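You operate a simulated robot arm through the tools that you are given. There is no shell and no other tool. Be economical: measure what you need, move in short steps, check, and stop when the job is done.

You run a simulated robot arm. Do the job below in one go: nothing can be reset, and whatever is moved stays where it is left.

JOB
Drive the proud dowels home with the mallet and sand the patch.
Fine: all three dowels home, the rough patch gone, both tools put back. Set down upright: wooden mallet. What is to be rubbed or washed off counts as gone when no trace of it is left.
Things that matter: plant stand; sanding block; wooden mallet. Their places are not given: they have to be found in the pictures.

It is judged by the outcome, as a careful person would: the job done as asked, and still so three seconds after it is handed in. It fails if anything else is knocked over, pushed out of place, dropped, spilled or broken.

ROBOT AND FRAMES
A 5-joint arm with a two-finger parallel gripper, fixed in place. Base frame: the origin is at the foot of the arm, x ahead of it, y to its left, z up; the work surface is at about z = 0.004. Readings come in m, degrees, newtons and seconds.
With the tool pointing down near the work surface it reaches from about 0.26 to 0.6 m from the base axis. Its first joint turns from -66.0 to 66.0 degrees. The tool tilts only in the upright plane through the base axis and itself; it spins freely about its own axis. Payload 1.57 kg.
Tool frame: the origin (TCP) lies between the finger pads and is the grasp point; the fingertips stand 0.03 m ahead of it; z points along the fingers, y is the line along which they close. The gripper opens to 0.08 m. The fingers are 0.017 m wide and 0.012 m thick; the gripper's body (0.04 by 0.082 m) begins 0.08 m behind the TCP.
Orientation is that of the tool frame in the base frame, as [roll, pitch, yaw] about the fixed x, y, z axes, in that order (R = Rz(yaw) Ry(pitch) Rx(roll)). With the fingers straight down and closing along the base's y, the tool's x points along the base's -x, its y along +y and its z along -z.

CONTROLS
- The arm moves only by the tool arm_command. Its argument "increments" is one flat list of numbers, 7 for each row, row after row: the shift along the tool's x, y, z in m, then the turn, a rotation vector about the tool's x, y, z in rad, then the gripper command, from -1 (shut) to 1 (fully open), values between in proportion. In form: [tx, ty, tz, wx, wy, wz, fingers, tx, ty, tz, wx, wy, wz, fingers, ...]. A call has 1 to 12 rows; each row shifts and turns the commanded pose from where the row before left it, along the tool's axes as they then stand. Each row takes 0.2 s and may step no farther than 0.05 m and 8.6 degrees from the row before; otherwise, or with a gripper value out of range, the whole call is refused. A pose out of reach is approached as far as the arm can. The call stops where the force on the tool passes 60 N (or 10 N more than at its start, if that is more) or the arm is blocked; 0.2 s more then pass. The fingers move at their own pace (about 0.153 m/s each) and stop on an object; they squeeze with about 25 N. The grip force told is the motor's: it shows also when the fingers shut on nothing. Time passes only in rows, and 0.2 s behind the last, so rows that do not move let the fingers close. It gives the time, the measured TCP pose, the force on the tool (base axes), the opening and the grip force at its end, in the units of the frame above (readings bear some noise), with the torque about the TCP (base axes, N m) and any sound that the robot's microphone picked up, and new pictures: "pictures" is both (left out), scene, wrist or none.
- Cameras (640 x 400 px; columns grow to the right, rows downward): "scene" is fixed at [0.0393, 0.387, 0.5423]; the picture's right is [-0.77, -0.64, 0.00], its down [-0.26, 0.31, -0.92] and it looks along [0.59, -0.70, -0.40] (base axes); focal length 266 px, centre (320, 200). "wrist" rides on the gripper at [0.072, -0.007, -0.122] in the tool frame; the picture's right is [0.09, 1.00, 0.00], its down [-0.84, 0.08, -0.54] and it looks along [-0.54, 0.05, 0.84] (tool axes); focal length 238 px, centre (320, 200).
- probe_pixels(camera, pixels): for up to 12 pixels [column, row] of the newest picture of that camera ("zoom" is the newest enlarged one), the place [x, y, z] in the base frame of the surface seen there, good to about 0.002 m. It takes no simulated time.
- inspect(camera, box): a new picture of the part [left, top, right, bottom] of that camera's present view, enlarged. It takes no simulated time.
- job_done(): hands the job in; it is judged then, once.

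Go step by step. Measure first, check grasps and placings, and put right what went wrong. The budget is 80 turns and 200 pictures, counting those below and the enlarged ones. Unless the task says otherwise, let go and move clear before handing in, and close with one line.

The tools are called after "Call:" as a command line: name --argument value ..., lists and objects as JSON in quotes. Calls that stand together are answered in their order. arm_command: Moves the arm, as the interface text tells. Its arguments: {"type":"object","properties":{"increments":{"type":"array"},"pictures":{"type":"string","enum":["both","scene","wrist","none"]}},"required":["increments"]} The other tools are called the same way: probe_pixels (camera, pixels) gives the place of the surface under pixels of a picture; inspect (camera, box) takes an enlarged picture of a part of a camera's view; job_done () hands the job in.

At the start:

```text
clock: 0.0
ee_pos: [0.3599, -0.181, 0.4106]
orientation: [179.9, 0.1, -180.0]
wrist_force: [0.0, -1.1, 0.8]
ft_torque: [0.02, -0.01, 0.0]
finger_gap: 0.08
grip_force: 0.1
```

scene: 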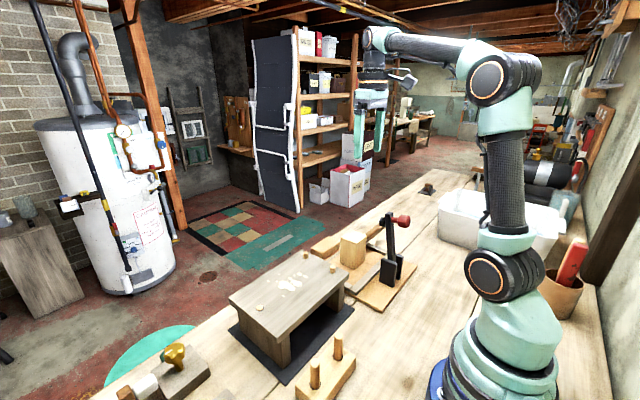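
wrist: 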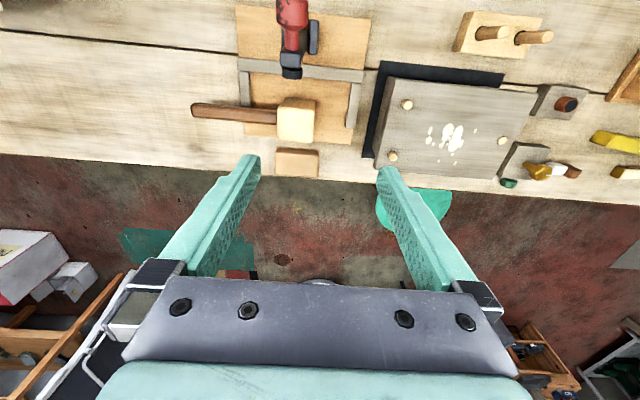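

The wrist picture shows the mallet (handle at 200,110 to head 297,120), the plant stand (440,120) with three dowels and a patch, and several other items. I'll enlarge the areas to identify the sanding block.

Call:
inspect --camera "wrist" --box '[360, 0, 640, 200]'

Call:
inspect --camera "wrist" --box '[170, 0, 390, 190]'

Call:
inspect --camera "scene" --box '[90, 180, 450, 400]'

Call:
probe_pixels --camera "wrist" --pixels '[[205, 110], [245, 113], [280, 120], [297, 102], [297, 128], [312, 120], [297, 162], [280, 156], [317, 156], [300, 172], [345, 125], [243, 100]]'

Call:
probe_pixels --camera "wrist" --pixels '[[407, 104], [392, 156], [502, 141], [450, 138], [430, 138], [392, 80], [535, 100], [497, 175], [380, 165], [520, 160], [540, 170], [570, 172]]'

```text
2.00 times, centred on (500, 100) of wrist
```

zoom: 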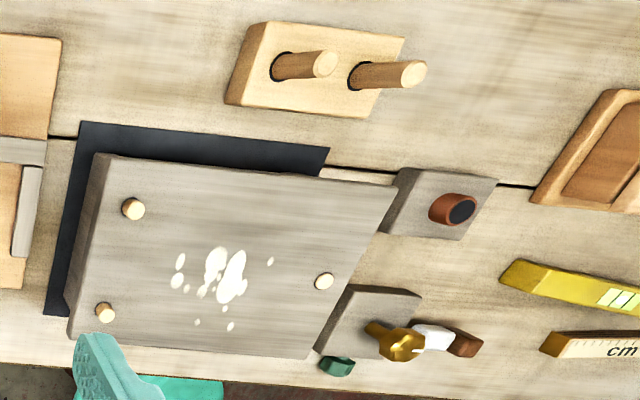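

```text
2.11 times, centred on (280, 95) of wrist
```

zoom: 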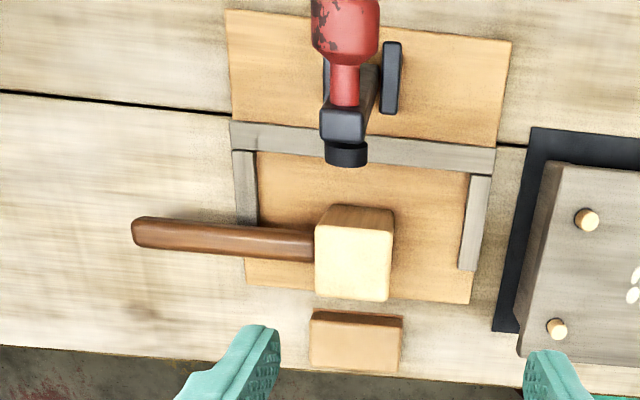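

```text
1.78 times, centred on (270, 290) of scene
```

zoom: 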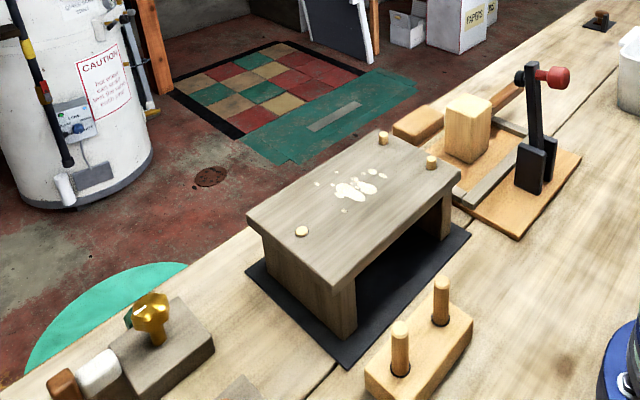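

```text
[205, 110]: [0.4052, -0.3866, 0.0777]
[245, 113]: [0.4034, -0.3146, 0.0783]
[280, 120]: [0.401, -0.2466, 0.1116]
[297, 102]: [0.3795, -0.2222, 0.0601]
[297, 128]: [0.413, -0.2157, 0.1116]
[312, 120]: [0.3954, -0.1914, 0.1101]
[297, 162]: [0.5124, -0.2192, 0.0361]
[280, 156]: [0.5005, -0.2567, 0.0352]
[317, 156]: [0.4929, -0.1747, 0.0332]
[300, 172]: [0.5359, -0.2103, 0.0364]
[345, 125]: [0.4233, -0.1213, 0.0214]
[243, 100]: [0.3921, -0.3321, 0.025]
```

```text
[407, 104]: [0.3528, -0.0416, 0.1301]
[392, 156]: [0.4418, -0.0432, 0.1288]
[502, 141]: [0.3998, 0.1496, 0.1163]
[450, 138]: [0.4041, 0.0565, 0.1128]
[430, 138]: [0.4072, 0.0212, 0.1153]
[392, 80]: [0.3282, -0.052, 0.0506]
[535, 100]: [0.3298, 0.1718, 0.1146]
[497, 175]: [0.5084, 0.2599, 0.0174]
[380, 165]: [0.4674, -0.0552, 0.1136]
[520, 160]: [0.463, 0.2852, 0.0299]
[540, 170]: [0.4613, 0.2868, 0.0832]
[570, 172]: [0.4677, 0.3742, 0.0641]
```

Stand top is at z≈0.115; dowels at (0.353,-0.042) and (0.442,-0.043) stand ~15 mm proud, the third (0.400,0.150) seems nearly flush. I'll look closer at the candidates for sanding block and the clamp near the mallet.

Call:
inspect --camera "scene" --box '[90, 320, 250, 400]'

Call:
inspect --camera "scene" --box '[300, 180, 450, 310]'

Call:
inspect --camera "scene" --box '[220, 240, 360, 330]'

Call:
probe_pixels --camera "scene" --pixels '[[402, 219], [390, 215], [382, 222], [388, 250], [352, 236], [340, 240], [353, 262], [366, 240], [330, 245], [314, 248], [372, 214], [262, 310]]'

Call:
probe_pixels --camera "wrist" --pixels '[[287, 75], [290, 50], [293, 15], [314, 35], [568, 104], [560, 110], [545, 108], [273, 100], [316, 104], [308, 138], [283, 135], [302, 70]]'

```text
4.00 times, centred on (170, 360) of scene
```

zoom: 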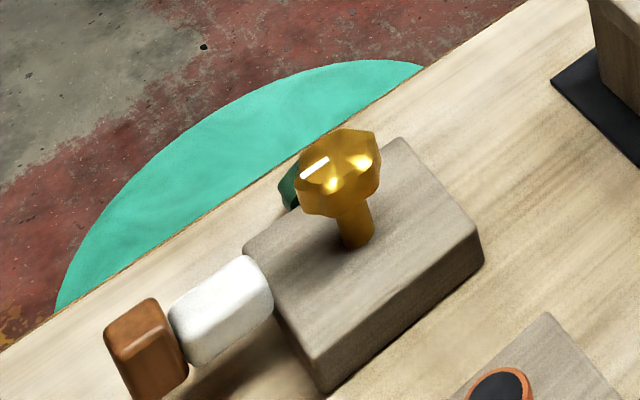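

```text
3.08 times, centred on (375, 245) of scene
```

zoom: 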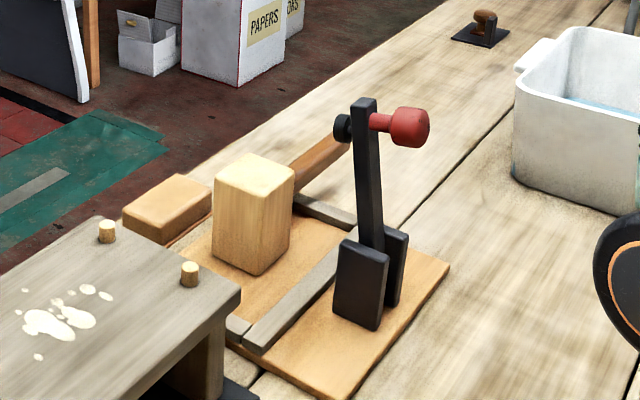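

```text
4.44 times, centred on (290, 285) of scene
```

zoom: 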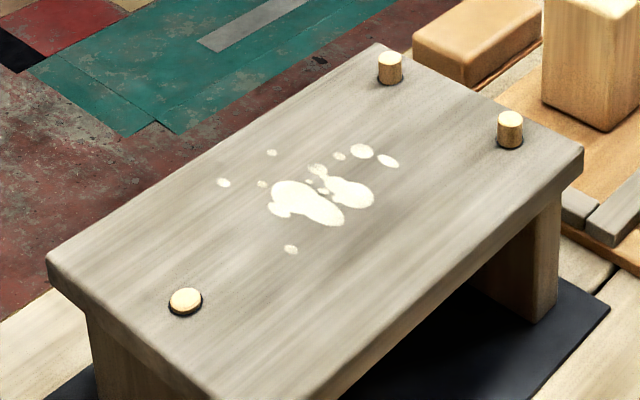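

```text
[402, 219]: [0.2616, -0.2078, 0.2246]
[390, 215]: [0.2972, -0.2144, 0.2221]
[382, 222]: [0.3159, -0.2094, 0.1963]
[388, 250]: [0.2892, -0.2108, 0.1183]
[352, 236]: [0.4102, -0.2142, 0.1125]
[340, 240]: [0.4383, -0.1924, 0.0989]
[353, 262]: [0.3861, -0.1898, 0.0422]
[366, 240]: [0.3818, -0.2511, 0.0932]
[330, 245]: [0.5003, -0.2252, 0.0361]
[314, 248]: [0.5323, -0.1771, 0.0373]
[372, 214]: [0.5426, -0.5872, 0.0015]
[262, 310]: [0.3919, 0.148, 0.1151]
```

```text
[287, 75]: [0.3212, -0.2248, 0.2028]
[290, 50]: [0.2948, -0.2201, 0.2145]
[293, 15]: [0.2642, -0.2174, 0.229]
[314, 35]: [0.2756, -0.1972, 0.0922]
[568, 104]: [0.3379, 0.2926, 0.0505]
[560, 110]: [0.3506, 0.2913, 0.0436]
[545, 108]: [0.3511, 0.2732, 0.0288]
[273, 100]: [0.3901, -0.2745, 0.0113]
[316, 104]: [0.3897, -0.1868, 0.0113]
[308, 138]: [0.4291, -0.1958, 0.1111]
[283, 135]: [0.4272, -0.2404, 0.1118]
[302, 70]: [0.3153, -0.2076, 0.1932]
```

The tan block at wrist (298,162) with a dark under-layer looks like the sanding block; the mallet head spans about x 0.38–0.435, y −0.25…−0.19, z 0.011–0.111. I'll spin the gripper 90° so it closes along x.

Call:
arm_command --increments '[0, 0, 0, 0, 0, 0.1428, 1, 0, 0, 0, 0, 0, 0.1428, 1, 0, 0, 0, 0, 0, 0.1428, 1, 0, 0, 0, 0, 0, 0.1428, 1, 0, 0, 0, 0, 0, 0.1428, 1, 0, 0, 0, 0, 0, 0.1428, 1, 0, 0, 0, 0, 0, 0.1428, 1, 0, 0, 0, 0, 0, 0.1428, 1, 0, 0, 0, 0, 0, 0.1428, 1, 0, 0, 0, 0, 0, 0.1428, 1, 0, 0, 0, 0, 0, 0.1428, 1]' --pictures "wrist"

```text
clock: 2.4
ee_pos: [0.3604, -0.1815, 0.4092]
orientation: [-180.0, -0.1, 89.8]
wrist_force: [0.0, -0.5, -0.4]
ft_torque: [0.03, -0.02, 0.01]
finger_gap: 0.0802
grip_force: 0.1
```

wrist: 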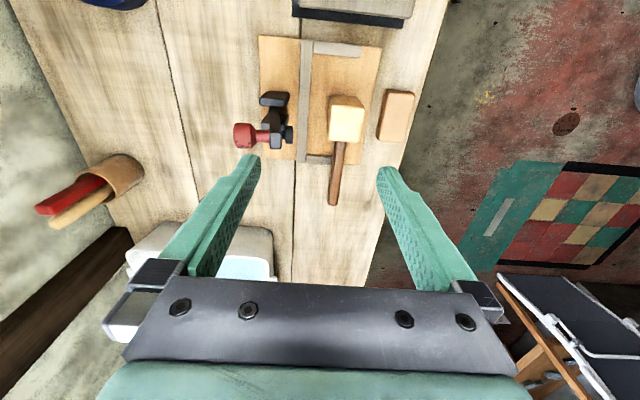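

The gripper now closes along base x; the mallet head is at (346,118). I'll measure its edges and the sanding block.

Call:
probe_pixels --camera "wrist" --pixels '[[333, 125], [361, 129], [346, 137], [346, 110], [333, 103], [360, 102], [338, 160], [336, 190], [334, 203], [382, 118], [410, 118], [396, 95]]'

Call:
inspect --camera "wrist" --box '[230, 20, 430, 220]'

```text
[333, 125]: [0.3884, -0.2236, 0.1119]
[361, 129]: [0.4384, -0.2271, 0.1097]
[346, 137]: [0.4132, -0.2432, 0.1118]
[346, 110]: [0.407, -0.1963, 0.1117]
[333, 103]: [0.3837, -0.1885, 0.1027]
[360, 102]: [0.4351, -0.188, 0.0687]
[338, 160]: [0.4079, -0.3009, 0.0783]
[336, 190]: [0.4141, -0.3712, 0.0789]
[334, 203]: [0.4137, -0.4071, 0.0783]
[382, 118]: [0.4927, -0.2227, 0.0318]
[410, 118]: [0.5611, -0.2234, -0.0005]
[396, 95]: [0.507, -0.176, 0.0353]
```

```text
2.00 times, centred on (330, 120) of wrist
```

zoom: 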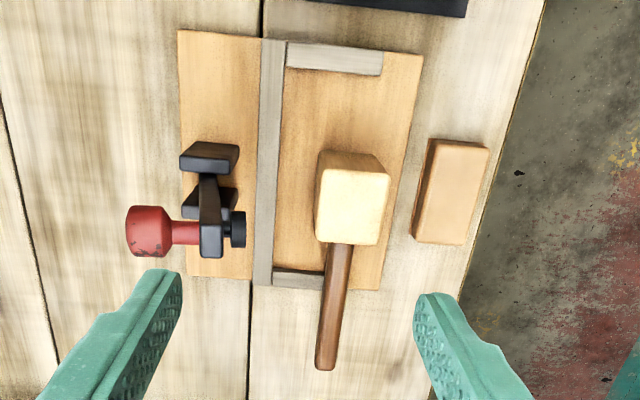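

Head centre ≈ (0.411,−0.218), turned about 3°. I'll move above it and come down to z 0.20.

Call:
arm_command --increments '[-0.018, 0.0253, 0, 0, 0, 0, 1, -0.018, 0.0253, 0, 0, 0, 0, 1, 0, 0, 0, 0, 0, -0.056, 1, 0, 0, 0.045, 0, 0, 0, 1, 0, 0, 0.045, 0, 0, 0, 1, 0, 0, 0.045, 0, 0, 0, 1, 0, 0, 0.045, 0, 0, 0, 1, 0, 0, 0.03, 0, 0, 0, 1, 0, 0, 0, 0, 0, 0, 1]'

```text
clock: 4.4
ee_pos: [0.41, -0.2168, 0.2002]
orientation: [179.9, 0.0, 93.1]
wrist_force: [-0.2, -0.1, -0.4]
ft_torque: [0.02, 0.04, 0.02]
finger_gap: 0.0799
grip_force: 0.0
```

scene: 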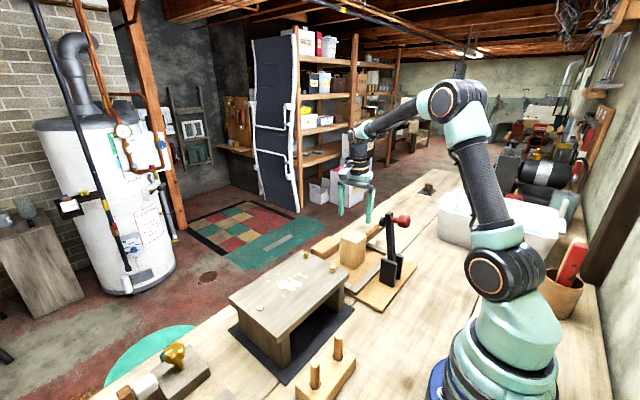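
wrist: 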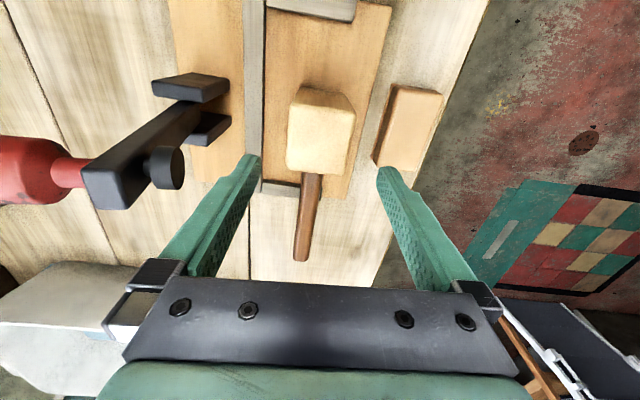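

Clear of the clamp so far. Check the head centring before descending.

Call:
probe_pixels --camera "wrist" --pixels '[[290, 140], [347, 148], [318, 170], [320, 112], [355, 130], [83, 180], [167, 168]]'

```text
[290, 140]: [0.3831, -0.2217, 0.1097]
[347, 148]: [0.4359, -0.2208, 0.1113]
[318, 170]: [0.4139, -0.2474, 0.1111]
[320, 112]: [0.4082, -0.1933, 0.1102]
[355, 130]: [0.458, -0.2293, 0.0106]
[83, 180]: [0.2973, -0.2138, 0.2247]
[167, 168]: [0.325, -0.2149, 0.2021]
```

Centred at (0.410,−0.220). Descend to z≈0.085 and close.

Call:
arm_command --increments '[-0.003, 0, 0.04, 0, 0, 0, 1, 0, 0, 0.04, 0, 0, 0, 1, 0, 0, 0.035, 0, 0, 0, 1, 0, 0, 0, 0, 0, 0, 1, 0, 0, 0, 0, 0, 0, -1, 0, 0, 0, 0, 0, 0, -1, 0, 0, 0, 0, 0, 0, -1]'

```text
clock: 6.0
ee_pos: [0.4105, -0.2198, 0.0848]
orientation: [179.9, -0.1, 93.2]
wrist_force: [0.0, 0.2, 0.5]
ft_torque: [0.12, 0.01, -0.01]
finger_gap: 0.0607
grip_force: 25.4
```

scene: 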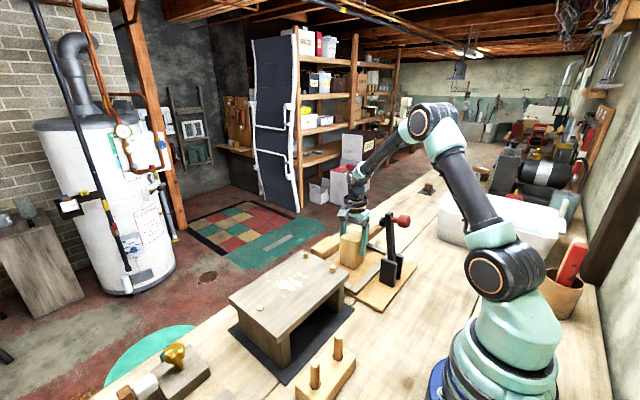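
wrist: 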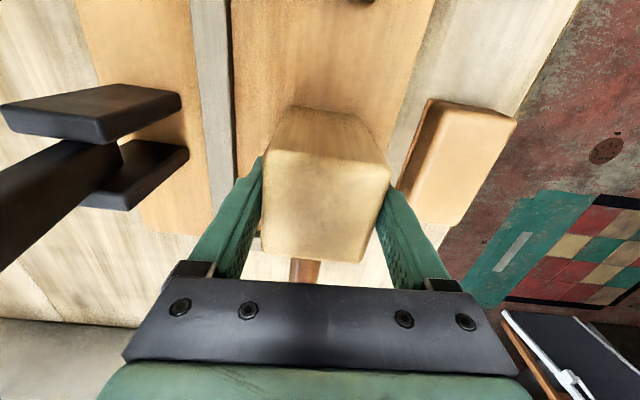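

Mallet gripped (gap 0.061). Lift straight up and check.

Call:
arm_command --increments '[0, 0, -0.01, 0, 0, 0, -1, 0, 0, -0.03, 0, 0, 0, -1, 0, 0, -0.04, 0, 0, 0, -1, 0, 0, -0.04, 0, 0, 0, -1, 0, 0, -0.04, 0, 0, 0, -1, 0, 0, 0, 0, 0, 0, -1]'

```text
clock: 7.4
ee_pos: [0.4108, -0.2196, 0.2447]
orientation: [180.0, 0.1, 93.3]
wrist_force: [0.2, 0.1, -0.2]
ft_torque: [-0.01, 0.0, 0.0]
finger_gap: 0.0
grip_force: 21.2
```

scene: 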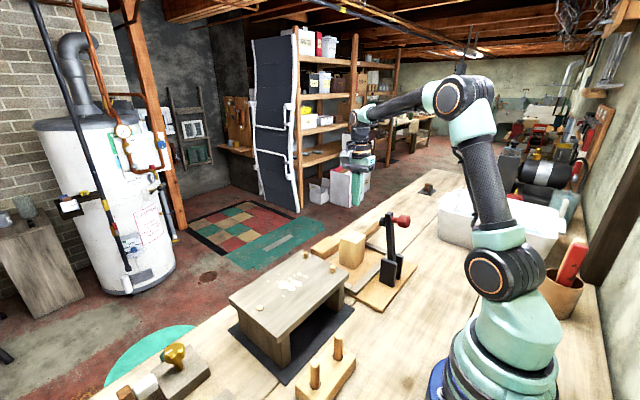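
wrist: 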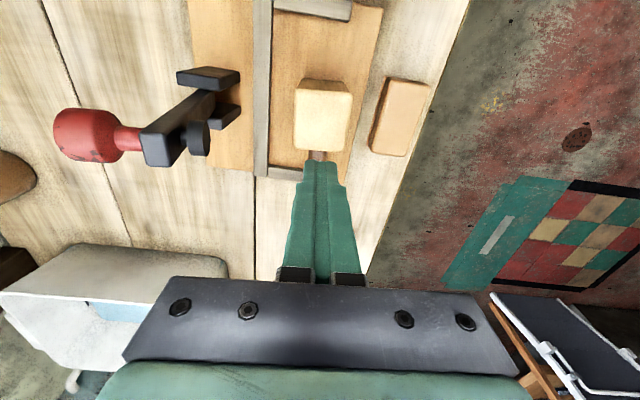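

The grip slipped: gap is 0 and the mallet is still standing in place. I'll check whether it moved.

Call:
probe_pixels --camera "wrist" --pixels '[[295, 120], [348, 125], [320, 148], [322, 92], [324, 84], [322, 156]]'

Call:
inspect --camera "scene" --box '[300, 180, 450, 310]'

Call:
inspect --camera "wrist" --box '[260, 60, 440, 180]'

```text
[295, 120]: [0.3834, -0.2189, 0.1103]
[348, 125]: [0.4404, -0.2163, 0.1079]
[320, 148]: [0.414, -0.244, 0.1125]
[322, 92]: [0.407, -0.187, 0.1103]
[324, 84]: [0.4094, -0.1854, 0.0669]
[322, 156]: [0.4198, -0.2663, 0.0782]
```

```text
3.08 times, centred on (375, 245) of scene
```

zoom: 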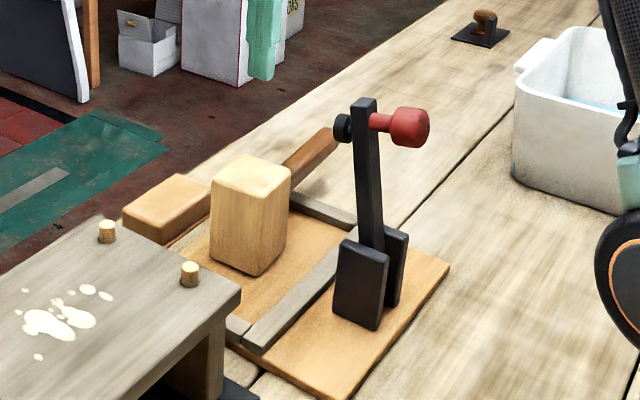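

```text
3.33 times, centred on (350, 120) of wrist
```

zoom: 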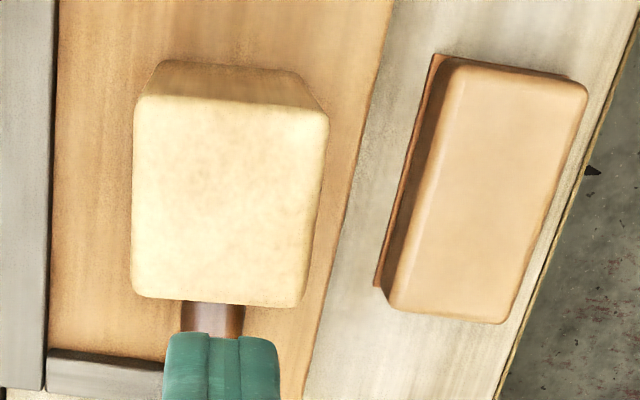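

Confirmed: the block at right has a sandpaper sheet underneath. I'll retry the head grip deeper (TCP z≈0.06) and lift slowly, watching the forces.

Call:
arm_command --increments '[0, 0, 0, 0, 0, 0, 1, 0.003, 0.001, 0, 0, 0, 0, 1, 0, 0, 0, 0, 0, 0, 1, 0, 0, 0.045, 0, 0, 0, 1, 0, 0, 0.045, 0, 0, 0, 1, 0, 0, 0.045, 0, 0, 0, 1, 0, 0, 0.045, 0, 0, 0, 1, 0, 0, 0.004, 0, 0, 0, 1, 0, 0, 0, 0, 0, 0, -1, 0, 0, 0, 0, 0, 0, -1, 0, 0, 0, 0, 0, 0, -1]' --pictures "none"

Call:
arm_command --increments '[0, 0, -0.003, 0, 0, 0, -1, 0, 0, -0.003, 0, 0, 0, -1]' --pictures "wrist"

```text
clock: 9.8
ee_pos: [0.4101, -0.2164, 0.0611]
orientation: [-179.9, 0.0, 93.1]
wrist_force: [-0.1, 0.5, 0.1]
ft_torque: [0.09, 0.02, 0.03]
finger_gap: 0.0598
grip_force: 24.9
```

```text
clock: 10.4
ee_pos: [0.4123, -0.2179, 0.066]
orientation: [179.9, 0.1, 93.2]
wrist_force: [0.9, -0.3, -4.4]
ft_torque: [0.1, 0.0, 0.01]
finger_gap: 0.0599
grip_force: 25.5
```

wrist: 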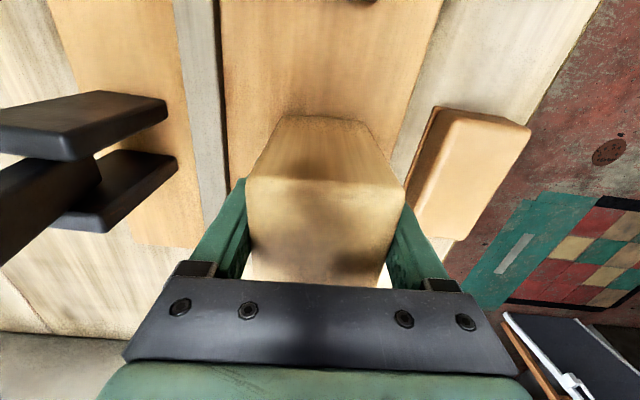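

Force now shows −4.4 N of load. Lift on slowly.

Call:
arm_command --increments '[0, 0, -0.005, 0, 0, 0, -1, 0, 0, -0.01, 0, 0, 0, -1, 0, 0, -0.01, 0, 0, 0, -1, 0, 0, -0.01, 0, 0, 0, -1, 0, 0, 0, 0, 0, 0, -1]'

```text
clock: 11.6
ee_pos: [0.4118, -0.2172, 0.1031]
orientation: [-180.0, -0.1, 93.2]
wrist_force: [0.4, 0.2, -4.8]
ft_torque: [0.13, 0.02, 0.01]
finger_gap: 0.06
grip_force: 24.9
```

scene: 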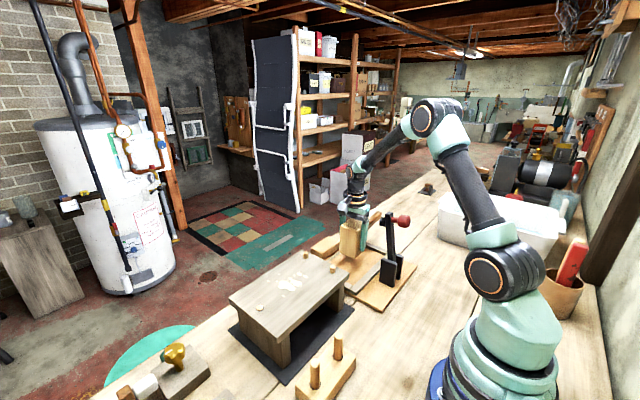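
wrist: 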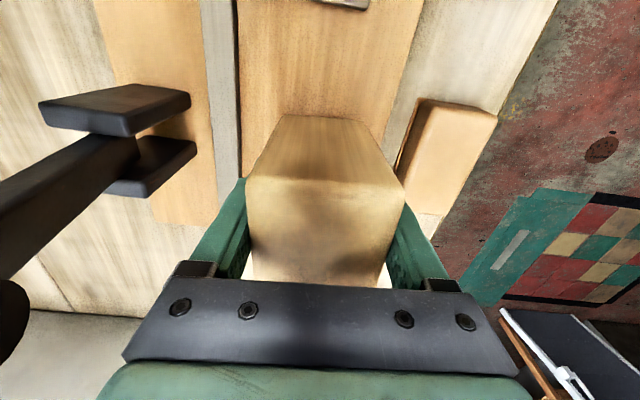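

Mallet is held firmly (0.49 kg). Raise to z≈0.24 and carry it over dowel A (0.353,−0.042).

Call:
arm_command --increments '[0, 0, -0.03, 0, 0, 0, -1, 0, 0, -0.035, 0, 0, 0, -1, 0, 0, -0.035, 0, 0, 0, -1, 0, 0, -0.035, 0, 0, 0, -1, 0.0297, 0, 0, 0, 0, 0, -1, 0.0297, 0, 0, 0, 0, 0, -1, 0.0297, 0, 0, 0, 0, 0, -1, 0.0297, 0, 0, 0, 0, 0, -1, 0.0297, 0, 0, 0, 0, 0, -1, 0.0297, 0, 0, 0, 0, 0, -1, 0, -0.0245, 0, 0, 0, 0, -1, 0, -0.0245, 0, 0, 0, 0, -1]'

```text
clock: 14.2
ee_pos: [0.3529, -0.0438, 0.2377]
orientation: [-180.0, 0.0, 93.2]
wrist_force: [0.1, -0.2, -3.2]
ft_torque: [0.1, 0.02, 0.02]
finger_gap: 0.0599
grip_force: 25.1
```

scene: 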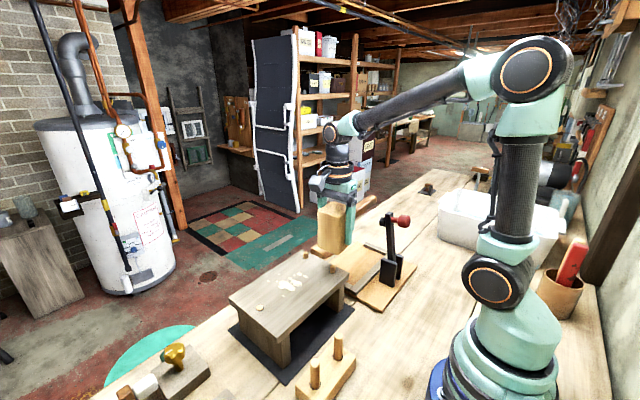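
wrist: 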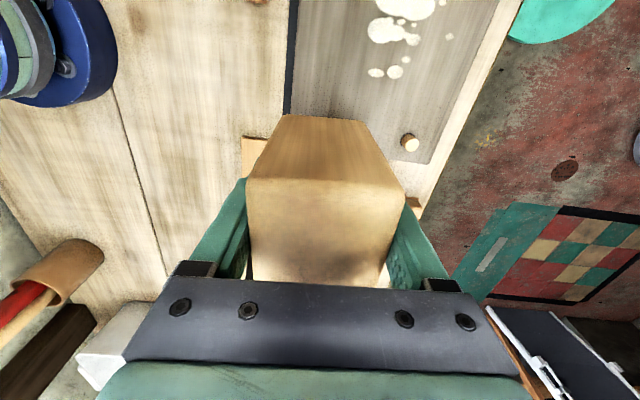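

Over dowel A. Lower until the head is ~10 mm above, then a gentle press to gauge resistance.

Call:
arm_command --increments '[0, 0, 0.03, 0, 0, 0, -1, 0, 0, 0.018, 0, 0, 0, -1, 0, 0, 0.008, 0, 0, 0, -1, 0, 0, 0.004, 0, 0, 0, -1, 0, 0, 0.003, 0, 0, 0, -1]' --pictures "scene"

```text
clock: 15.4
ee_pos: [0.3527, -0.0428, 0.1742]
orientation: [179.8, 0.0, 93.2]
wrist_force: [-0.7, -0.5, 5.3]
ft_torque: [0.1, -0.01, 0.02]
finger_gap: 0.0596
grip_force: 25.0
```

scene: 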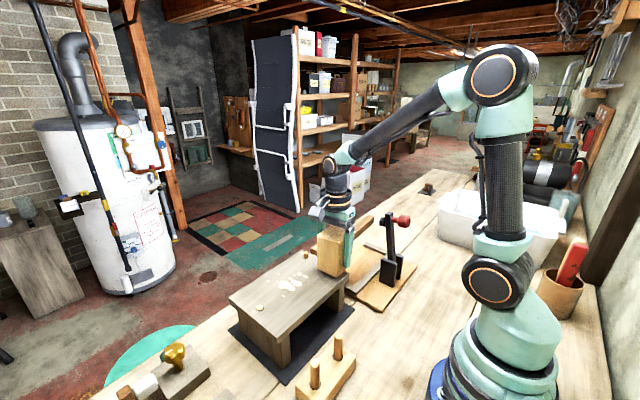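

Contact made, force rising to ~10 N net. Keep pressing down.

Call:
arm_command --increments '[0, 0, 0.004, 0, 0, 0, -1, 0, 0, 0.003, 0, 0, 0, -1, 0, 0, 0.003, 0, 0, 0, -1]' --pictures "scene"

Call:
inspect --camera "scene" --box '[260, 190, 400, 310]'

```text
clock: 16.2
ee_pos: [0.3541, -0.0434, 0.1644]
orientation: [179.8, 0.0, 93.2]
wrist_force: [-2.1, 0.1, 20.4]
ft_torque: [0.12, 0.11, -0.01]
finger_gap: 0.0594
grip_force: 24.6
```

scene: 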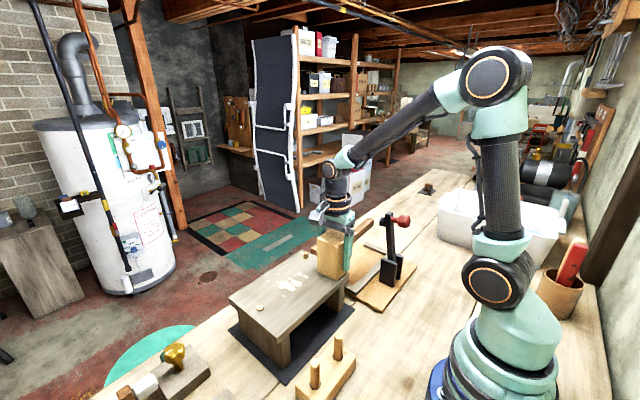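

```text
3.33 times, centred on (330, 250) of scene
```

zoom: 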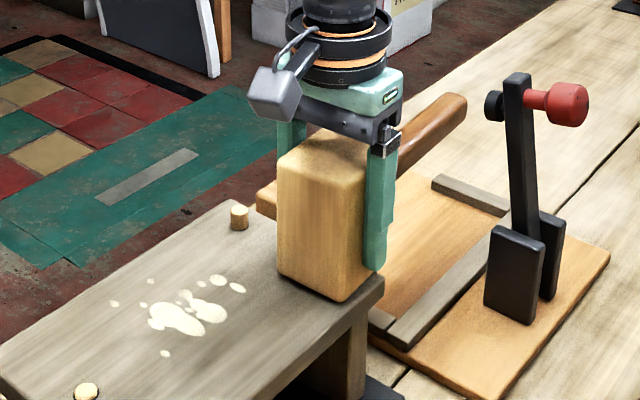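

The head appears close to the stand top. I'll press a hair more, then lift and move aside to view the dowel.

Call:
arm_command --increments '[0, 0, 0.002, 0, 0, 0, -1, 0, 0, 0.002, 0, 0, 0, -1]' --pictures "none"

Call:
arm_command --increments '[0, 0, -0.01, 0, 0, 0, -1, 0, 0, -0.03, 0, 0, 0, -1, 0, 0.0445, 0, 0, 0, 0, -1, 0, 0.0445, 0, 0, 0, 0, -1, 0, 0, 0, 0, 0, 0, -1]'

Call:
inspect --camera "scene" --box '[220, 190, 380, 310]'

```text
clock: 16.8
ee_pos: [0.3535, -0.0421, 0.1615]
orientation: [179.9, -0.1, 93.2]
wrist_force: [-0.3, -1.7, 20.8]
ft_torque: [0.05, -0.05, 0.01]
finger_gap: 0.06
grip_force: 24.8
```

```text
clock: 18.0
ee_pos: [0.4423, -0.0371, 0.2007]
orientation: [180.0, -0.1, 93.2]
wrist_force: [-0.4, 0.6, -3.0]
ft_torque: [0.09, 0.01, 0.0]
finger_gap: 0.06
grip_force: 24.7
```

scene: 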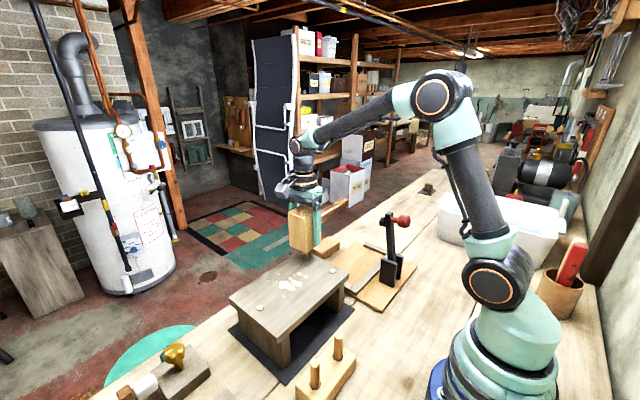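
wrist: 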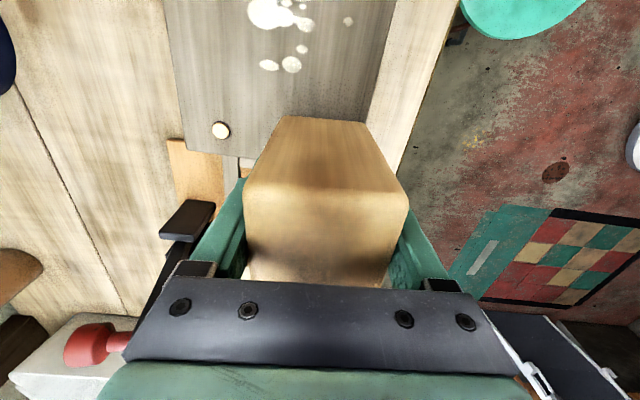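

```text
3.33 times, centred on (300, 250) of scene
```

zoom: 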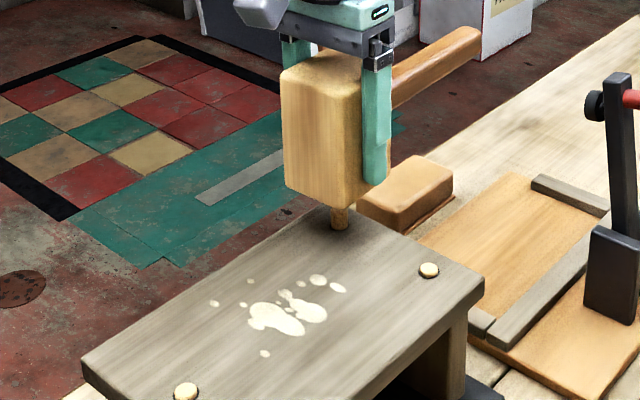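

Dowel A now looks like dowel C, nearly flush (zoom 429,269). Measure them and the head bottom.

Call:
probe_pixels --camera "zoom" --pixels '[[429, 268], [429, 285], [400, 275], [186, 389], [210, 375], [325, 195], [295, 180], [350, 75], [340, 215], [430, 180]]'

Call:
inspect --camera "scene" --box '[290, 240, 350, 280]'

Call:
inspect --camera "scene" --box '[230, 285, 290, 325]'

```text
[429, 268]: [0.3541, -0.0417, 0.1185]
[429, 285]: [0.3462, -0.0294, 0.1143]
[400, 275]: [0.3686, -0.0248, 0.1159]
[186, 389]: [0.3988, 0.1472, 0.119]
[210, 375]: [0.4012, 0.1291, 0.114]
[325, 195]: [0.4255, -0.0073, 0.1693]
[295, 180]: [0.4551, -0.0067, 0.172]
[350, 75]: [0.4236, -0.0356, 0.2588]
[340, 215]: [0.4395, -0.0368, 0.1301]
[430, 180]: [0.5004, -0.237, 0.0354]
```

```text
10.00 times, centred on (320, 260) of scene
```

zoom: 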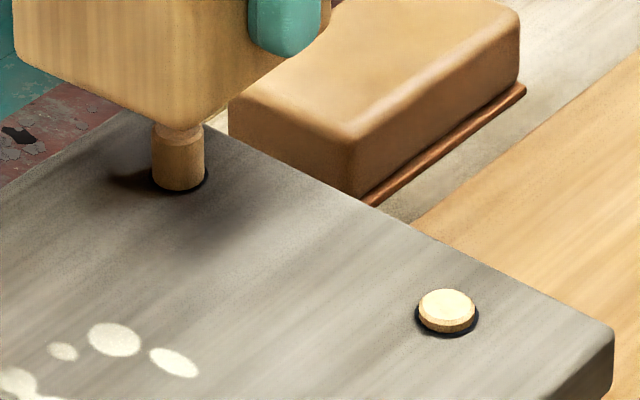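

```text
10.00 times, centred on (260, 305) of scene
```

zoom: 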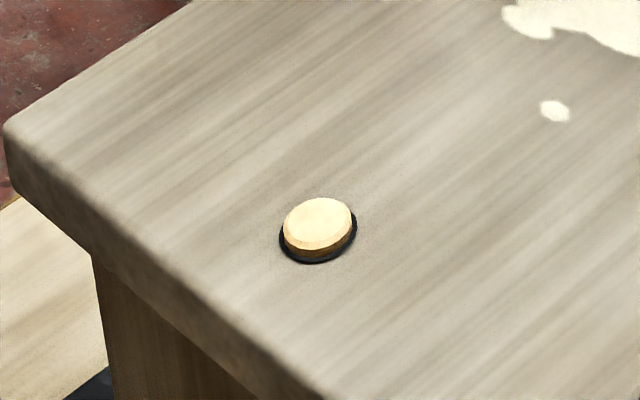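

A went from 15 mm to ~3 mm proud, like C; the grip slips at ~25 N. I'll strike dowel B with a quicker blow and compare.

Call:
arm_command --increments '[-0.006, 0, -0.02, 0, 0, 0, -1, 0, 0, -0.01, 0, 0, 0, -1, 0, 0, 0, 0, 0, 0, -1, 0, 0, 0.05, 0, 0, 0, -1, 0, 0, 0.024, 0, 0, 0, -1]' --pictures "scene"

Call:
inspect --camera "scene" --box '[260, 190, 380, 290]'

```text
clock: 19.2
ee_pos: [0.4433, -0.0424, 0.1579]
orientation: [179.7, 0.1, 93.2]
wrist_force: [-2.6, -0.7, 19.3]
ft_torque: [0.12, 0.12, 0.02]
finger_gap: 0.0597
grip_force: 25.0
```

scene: 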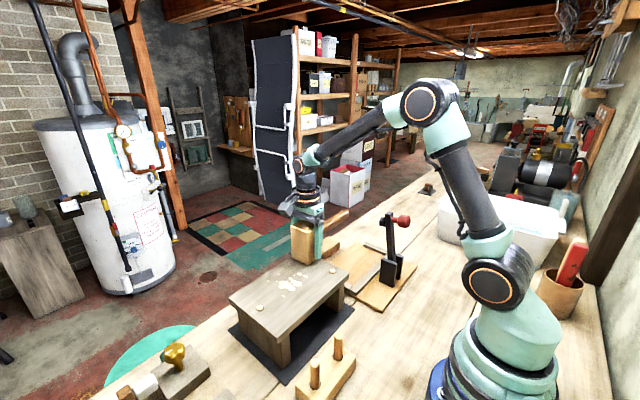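

```text
4.00 times, centred on (320, 240) of scene
```

zoom: 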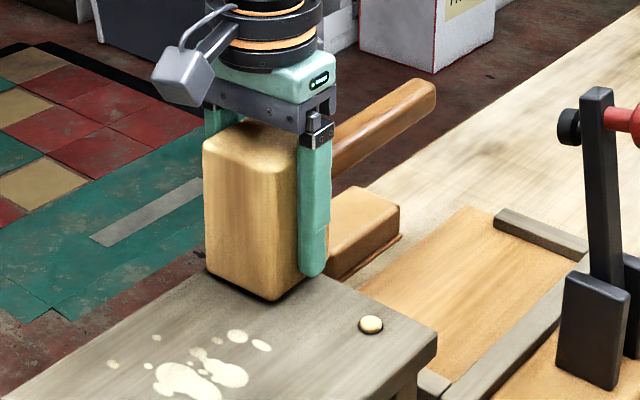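

B went down as well, in one blow. Raise and carry over to C so I can see both dowels.

Call:
arm_command --increments '[0, 0, -0.02, 0, 0, 0, -1, 0, 0, -0.04, 0, 0, 0, -1, 0.032, -0.005, 0, 0, 0, 0, -1, 0.032, -0.005, 0, 0, 0, 0, -1, 0.032, -0.005, 0, 0, 0, 0, -1, 0.032, -0.005, 0, 0, 0, 0, -1, 0.032, -0.005, 0, 0, 0, 0, -1, 0.032, -0.007, 0, 0, 0, 0, -1, 0, 0, 0, 0, 0, 0, -1]'

Call:
inspect --camera "scene" --box '[280, 230, 355, 280]'

Call:
inspect --camera "scene" --box '[200, 190, 360, 290]'

```text
clock: 21.2
ee_pos: [0.3995, 0.1469, 0.217]
orientation: [-180.0, 0.0, 93.2]
wrist_force: [-0.6, -0.4, -4.0]
ft_torque: [0.07, -0.01, 0.04]
finger_gap: 0.0597
grip_force: 24.7
```

scene: 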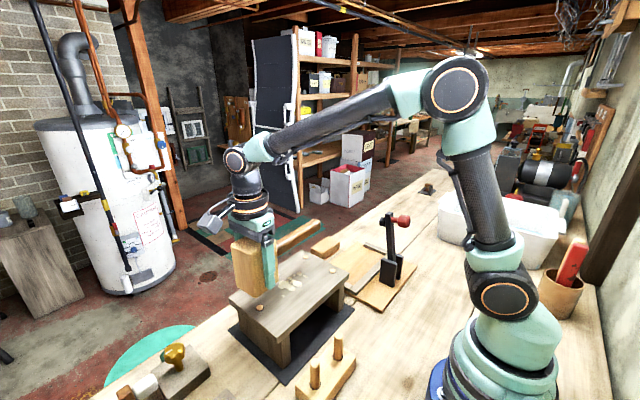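
wrist: 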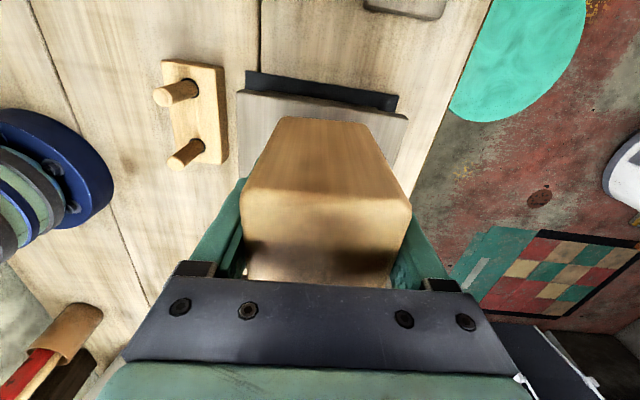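

```text
8.00 times, centred on (318, 255) of scene
```

zoom: 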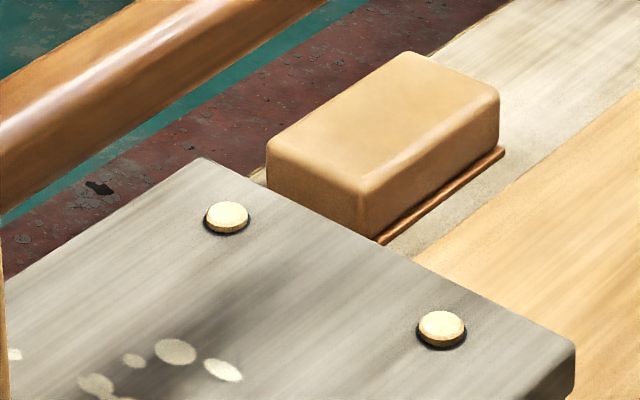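

```text
4.00 times, centred on (280, 240) of scene
```

zoom: 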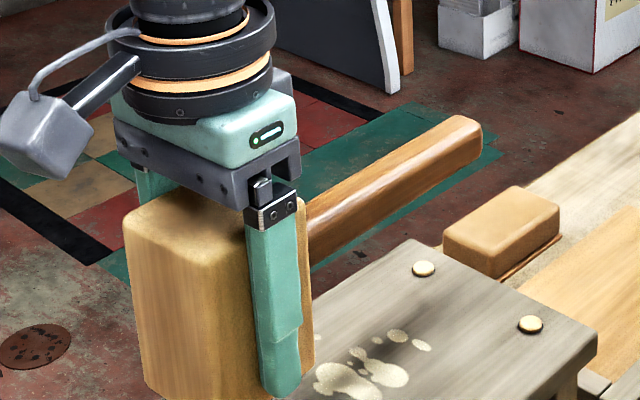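

All three now look equally low (~2–3 mm). I'll give C a blow too, to see whether it's at its stop; head bottom is ~0.04 below TCP.

Call:
arm_command --increments '[0.002, 0, 0, 0, 0, 0, -1, 0, 0, 0.045, 0, 0, 0, -1, 0, 0, 0.017, 0, 0, 0, -1]' --pictures "none"

Call:
arm_command --increments '[0, 0, -0.02, 0, 0, 0, -1, 0, 0, -0.04, 0, 0, 0, -1, -0.04, 0, -0.02, 0, 0, 0, -1, -0.04, 0, 0, 0, 0, 0, -1, -0.04, 0, 0, 0, 0, 0, -1, -0.04, 0, 0, 0, 0, 0, -1, -0.028, 0.045, 0, 0, 0, 0, -1, 0, 0, 0, 0, 0, 0, -1]' --pictures "both"

Call:
inspect --camera "scene" --box '[230, 285, 290, 325]'

Call:
probe_pixels --camera "zoom" --pixels '[[310, 220], [320, 215], [330, 225], [315, 230], [250, 200], [400, 250], [320, 290], [320, 180]]'

```text
clock: 22.0
ee_pos: [0.4011, 0.1479, 0.1573]
orientation: [179.6, -0.1, 93.2]
wrist_force: [-2.2, -1.7, 21.8]
ft_torque: [0.01, 0.2, -0.01]
finger_gap: 0.0598
grip_force: 25.3
```

```text
refused: row 7 steps farther than a row can; nothing moved
```

```text
10.00 times, centred on (260, 305) of scene
```

zoom: 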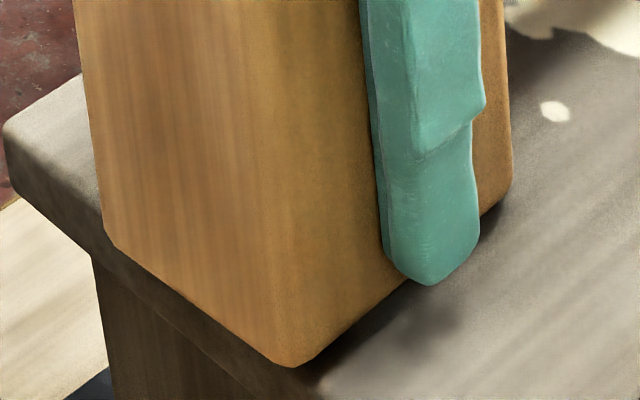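

```text
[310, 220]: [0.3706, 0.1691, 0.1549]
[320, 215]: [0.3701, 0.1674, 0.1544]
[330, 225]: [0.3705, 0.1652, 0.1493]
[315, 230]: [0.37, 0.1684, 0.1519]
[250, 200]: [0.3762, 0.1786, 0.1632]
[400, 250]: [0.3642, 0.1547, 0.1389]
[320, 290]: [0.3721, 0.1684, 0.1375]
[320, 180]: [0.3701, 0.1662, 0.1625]
```

Struck with ~26 N net. Raise and move back towards −y for a look at all three.

Call:
arm_command --increments '[0, 0, -0.02, 0, 0, 0, -1, 0, 0, -0.04, 0, 0, 0, -1, -0.04, 0, -0.02, 0, 0, 0, -1, -0.04, 0, 0, 0, 0, 0, -1, -0.04, 0, 0, 0, 0, 0, -1, -0.04, 0, 0, 0, 0, 0, -1, -0.028, 0.03, 0, 0, 0, 0, -1, -0.04, 0, 0, 0, 0, 0, -1, -0.04, 0, 0, 0, 0, 0, -1, -0.04, 0, 0, 0, 0, 0, -1, 0, 0, 0, 0, 0, 0, -1]' --pictures "both"

Call:
inspect --camera "scene" --box '[225, 240, 360, 330]'

Call:
inspect --camera "scene" --box '[230, 285, 290, 325]'

Call:
probe_pixels --camera "zoom" --pixels '[[310, 220], [320, 215], [330, 225], [315, 230], [250, 200], [400, 250], [320, 290], [320, 180]]'

```text
clock: 24.4
ee_pos: [0.4452, -0.1557, 0.2345]
orientation: [180.0, 0.0, 93.4]
wrist_force: [0.5, 0.3, -4.3]
ft_torque: [0.08, 0.03, -0.02]
finger_gap: 0.06
grip_force: 25.3
```

scene: 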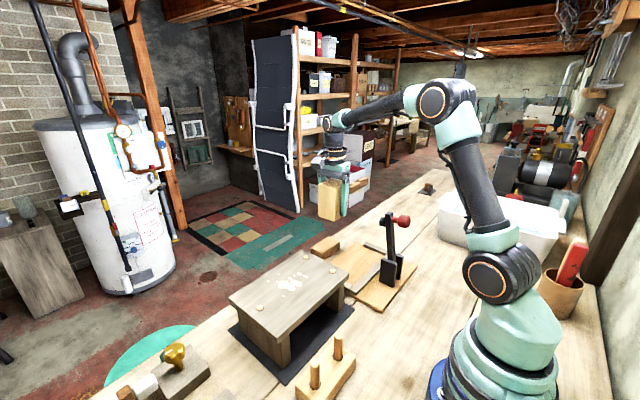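
wrist: 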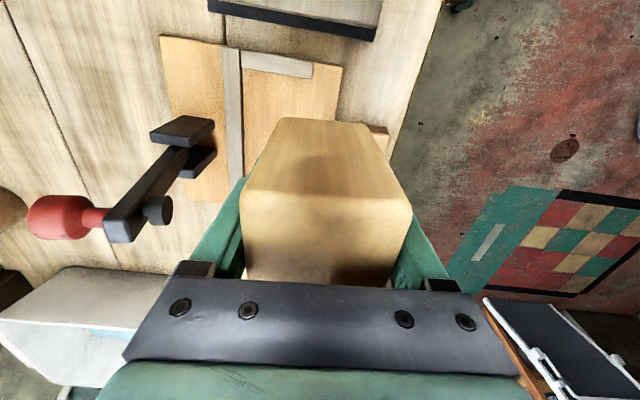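

```text
4.44 times, centred on (292, 285) of scene
```

zoom: 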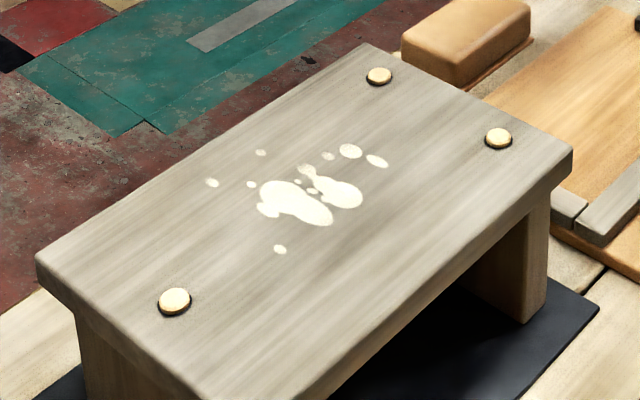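

```text
10.00 times, centred on (260, 305) of scene
```

zoom: 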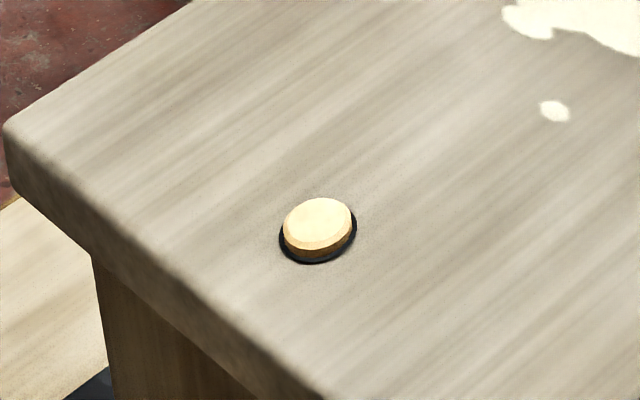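

```text
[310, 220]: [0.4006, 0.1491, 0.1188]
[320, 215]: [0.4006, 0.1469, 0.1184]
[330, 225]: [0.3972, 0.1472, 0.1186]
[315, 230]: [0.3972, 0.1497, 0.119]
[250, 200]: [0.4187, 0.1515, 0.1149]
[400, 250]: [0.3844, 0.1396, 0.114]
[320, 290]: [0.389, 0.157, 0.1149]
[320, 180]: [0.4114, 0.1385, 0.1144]
```

C is unchanged to the pixel after the blow (top 0.1187), so it's home at its stop. Compare A and B tops.

Call:
inspect --camera "scene" --box '[290, 240, 350, 280]'

Call:
probe_pixels --camera "zoom" --pixels '[[435, 302], [445, 297], [455, 302], [445, 308], [447, 345], [400, 290], [175, 163], [168, 160], [182, 160], [175, 157], [175, 190], [210, 170]]'

```text
10.00 times, centred on (320, 260) of scene
```

zoom: 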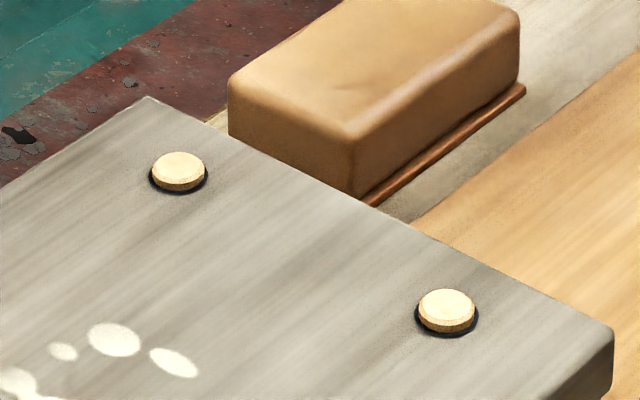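

```text
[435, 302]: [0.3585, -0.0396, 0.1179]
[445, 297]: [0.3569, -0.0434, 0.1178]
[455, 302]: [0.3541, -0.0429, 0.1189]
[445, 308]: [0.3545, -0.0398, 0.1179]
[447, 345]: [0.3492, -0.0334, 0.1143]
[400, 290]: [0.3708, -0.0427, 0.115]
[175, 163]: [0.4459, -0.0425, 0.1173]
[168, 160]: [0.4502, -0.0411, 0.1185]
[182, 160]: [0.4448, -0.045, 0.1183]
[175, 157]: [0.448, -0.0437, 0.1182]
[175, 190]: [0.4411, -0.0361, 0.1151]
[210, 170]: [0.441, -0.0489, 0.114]
```

All three dowels stand at the same 0.118 level — home. Now return the mallet; first measure the jig's strip next to the placing spot and head bottom.

Call:
probe_pixels --camera "wrist" --pixels '[[226, 150], [240, 150], [243, 180], [250, 140], [277, 66], [330, 130], [370, 130]]'

Call:
inspect --camera "scene" --box '[290, 120, 410, 230]'

Call:
probe_pixels --camera "zoom" --pixels '[[262, 355], [265, 362], [270, 345], [225, 345], [300, 340], [355, 345]]'

```text
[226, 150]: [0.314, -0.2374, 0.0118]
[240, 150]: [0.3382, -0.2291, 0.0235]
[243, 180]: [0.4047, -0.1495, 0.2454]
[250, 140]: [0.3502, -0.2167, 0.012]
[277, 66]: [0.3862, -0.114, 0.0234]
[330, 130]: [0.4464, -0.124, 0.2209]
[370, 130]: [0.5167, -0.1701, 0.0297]
```

```text
3.64 times, centred on (350, 175) of scene
```

zoom: 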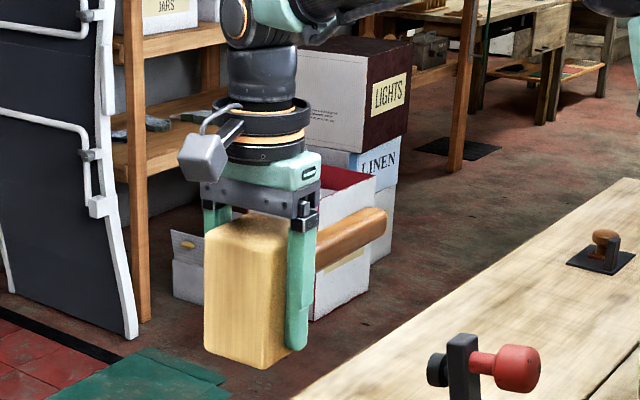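

```text
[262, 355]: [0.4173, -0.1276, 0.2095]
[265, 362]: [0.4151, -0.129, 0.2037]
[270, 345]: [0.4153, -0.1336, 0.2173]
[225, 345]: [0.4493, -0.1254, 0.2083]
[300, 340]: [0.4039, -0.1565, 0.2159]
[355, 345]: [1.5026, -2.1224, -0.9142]
```

Strip is clear of the fingers; head bottom is ~0.036 below TCP now. Move back above the original spot and descend to just above the board.

Call:
arm_command --increments '[-0.03, -0.019, 0, 0, 0, 0, -1, -0.0305, -0.019, 0, 0, 0, 0, -1, 0, 0, 0, 0, 0, 0, -1, 0, 0, 0.04, 0, 0, 0, -1, 0, 0, 0.04, 0, 0, 0, -1, 0, 0, 0.04, 0, 0, 0, -1, 0, 0, 0.035, 0, 0, 0, -1, 0, 0, 0.015, 0, 0, 0, -1, 0, 0, 0, 0, 0, 0, -1]'

Call:
inspect --camera "scene" --box '[300, 180, 420, 300]'

```text
clock: 26.4
ee_pos: [0.4125, -0.2194, 0.0648]
orientation: [-180.0, 0.1, 93.2]
wrist_force: [0.5, -0.1, -3.4]
ft_torque: [0.15, -0.01, -0.03]
finger_gap: 0.06
grip_force: 24.8
```

scene: 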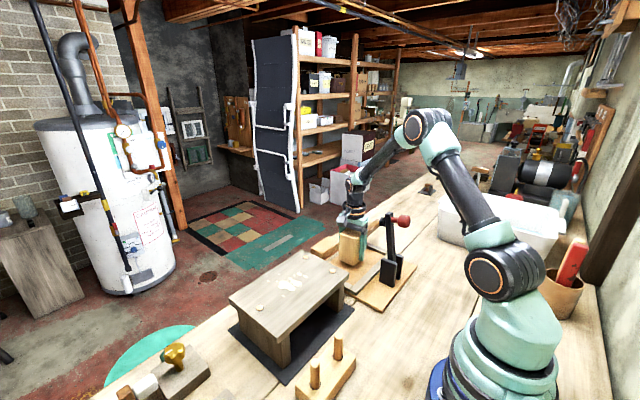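
wrist: 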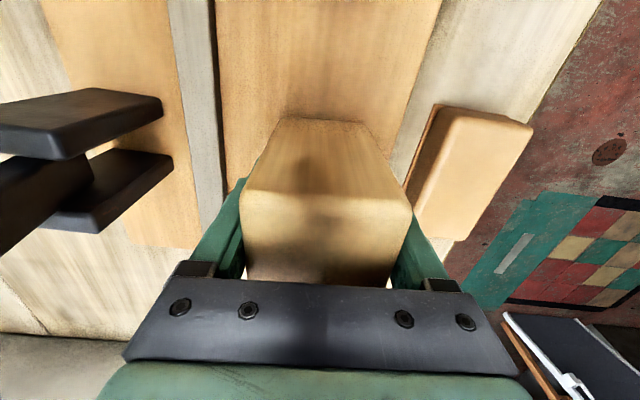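

```text
3.33 times, centred on (360, 240) of scene
```

zoom: 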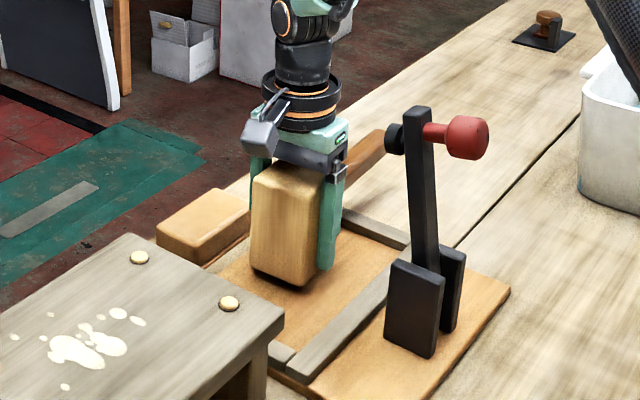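

Head hovers about 1–2 cm above the board. Lower in fine steps until contact.

Call:
arm_command --increments '[0, -0.001, 0.005, 0, 0, 0, -1, 0, 0, 0.004, 0, 0, 0, -1, 0, 0, 0.003, 0, 0, 0, -1, 0, 0, 0.002, 0, 0, 0, -1]' --pictures "none"

```text
clock: 27.4
ee_pos: [0.4132, -0.2206, 0.0517]
orientation: [179.9, 0.1, 93.2]
wrist_force: [-4.0, 4.0, 19.0]
ft_torque: [-0.52, 0.83, -0.26]
finger_gap: 0.0598
grip_force: 24.8
```

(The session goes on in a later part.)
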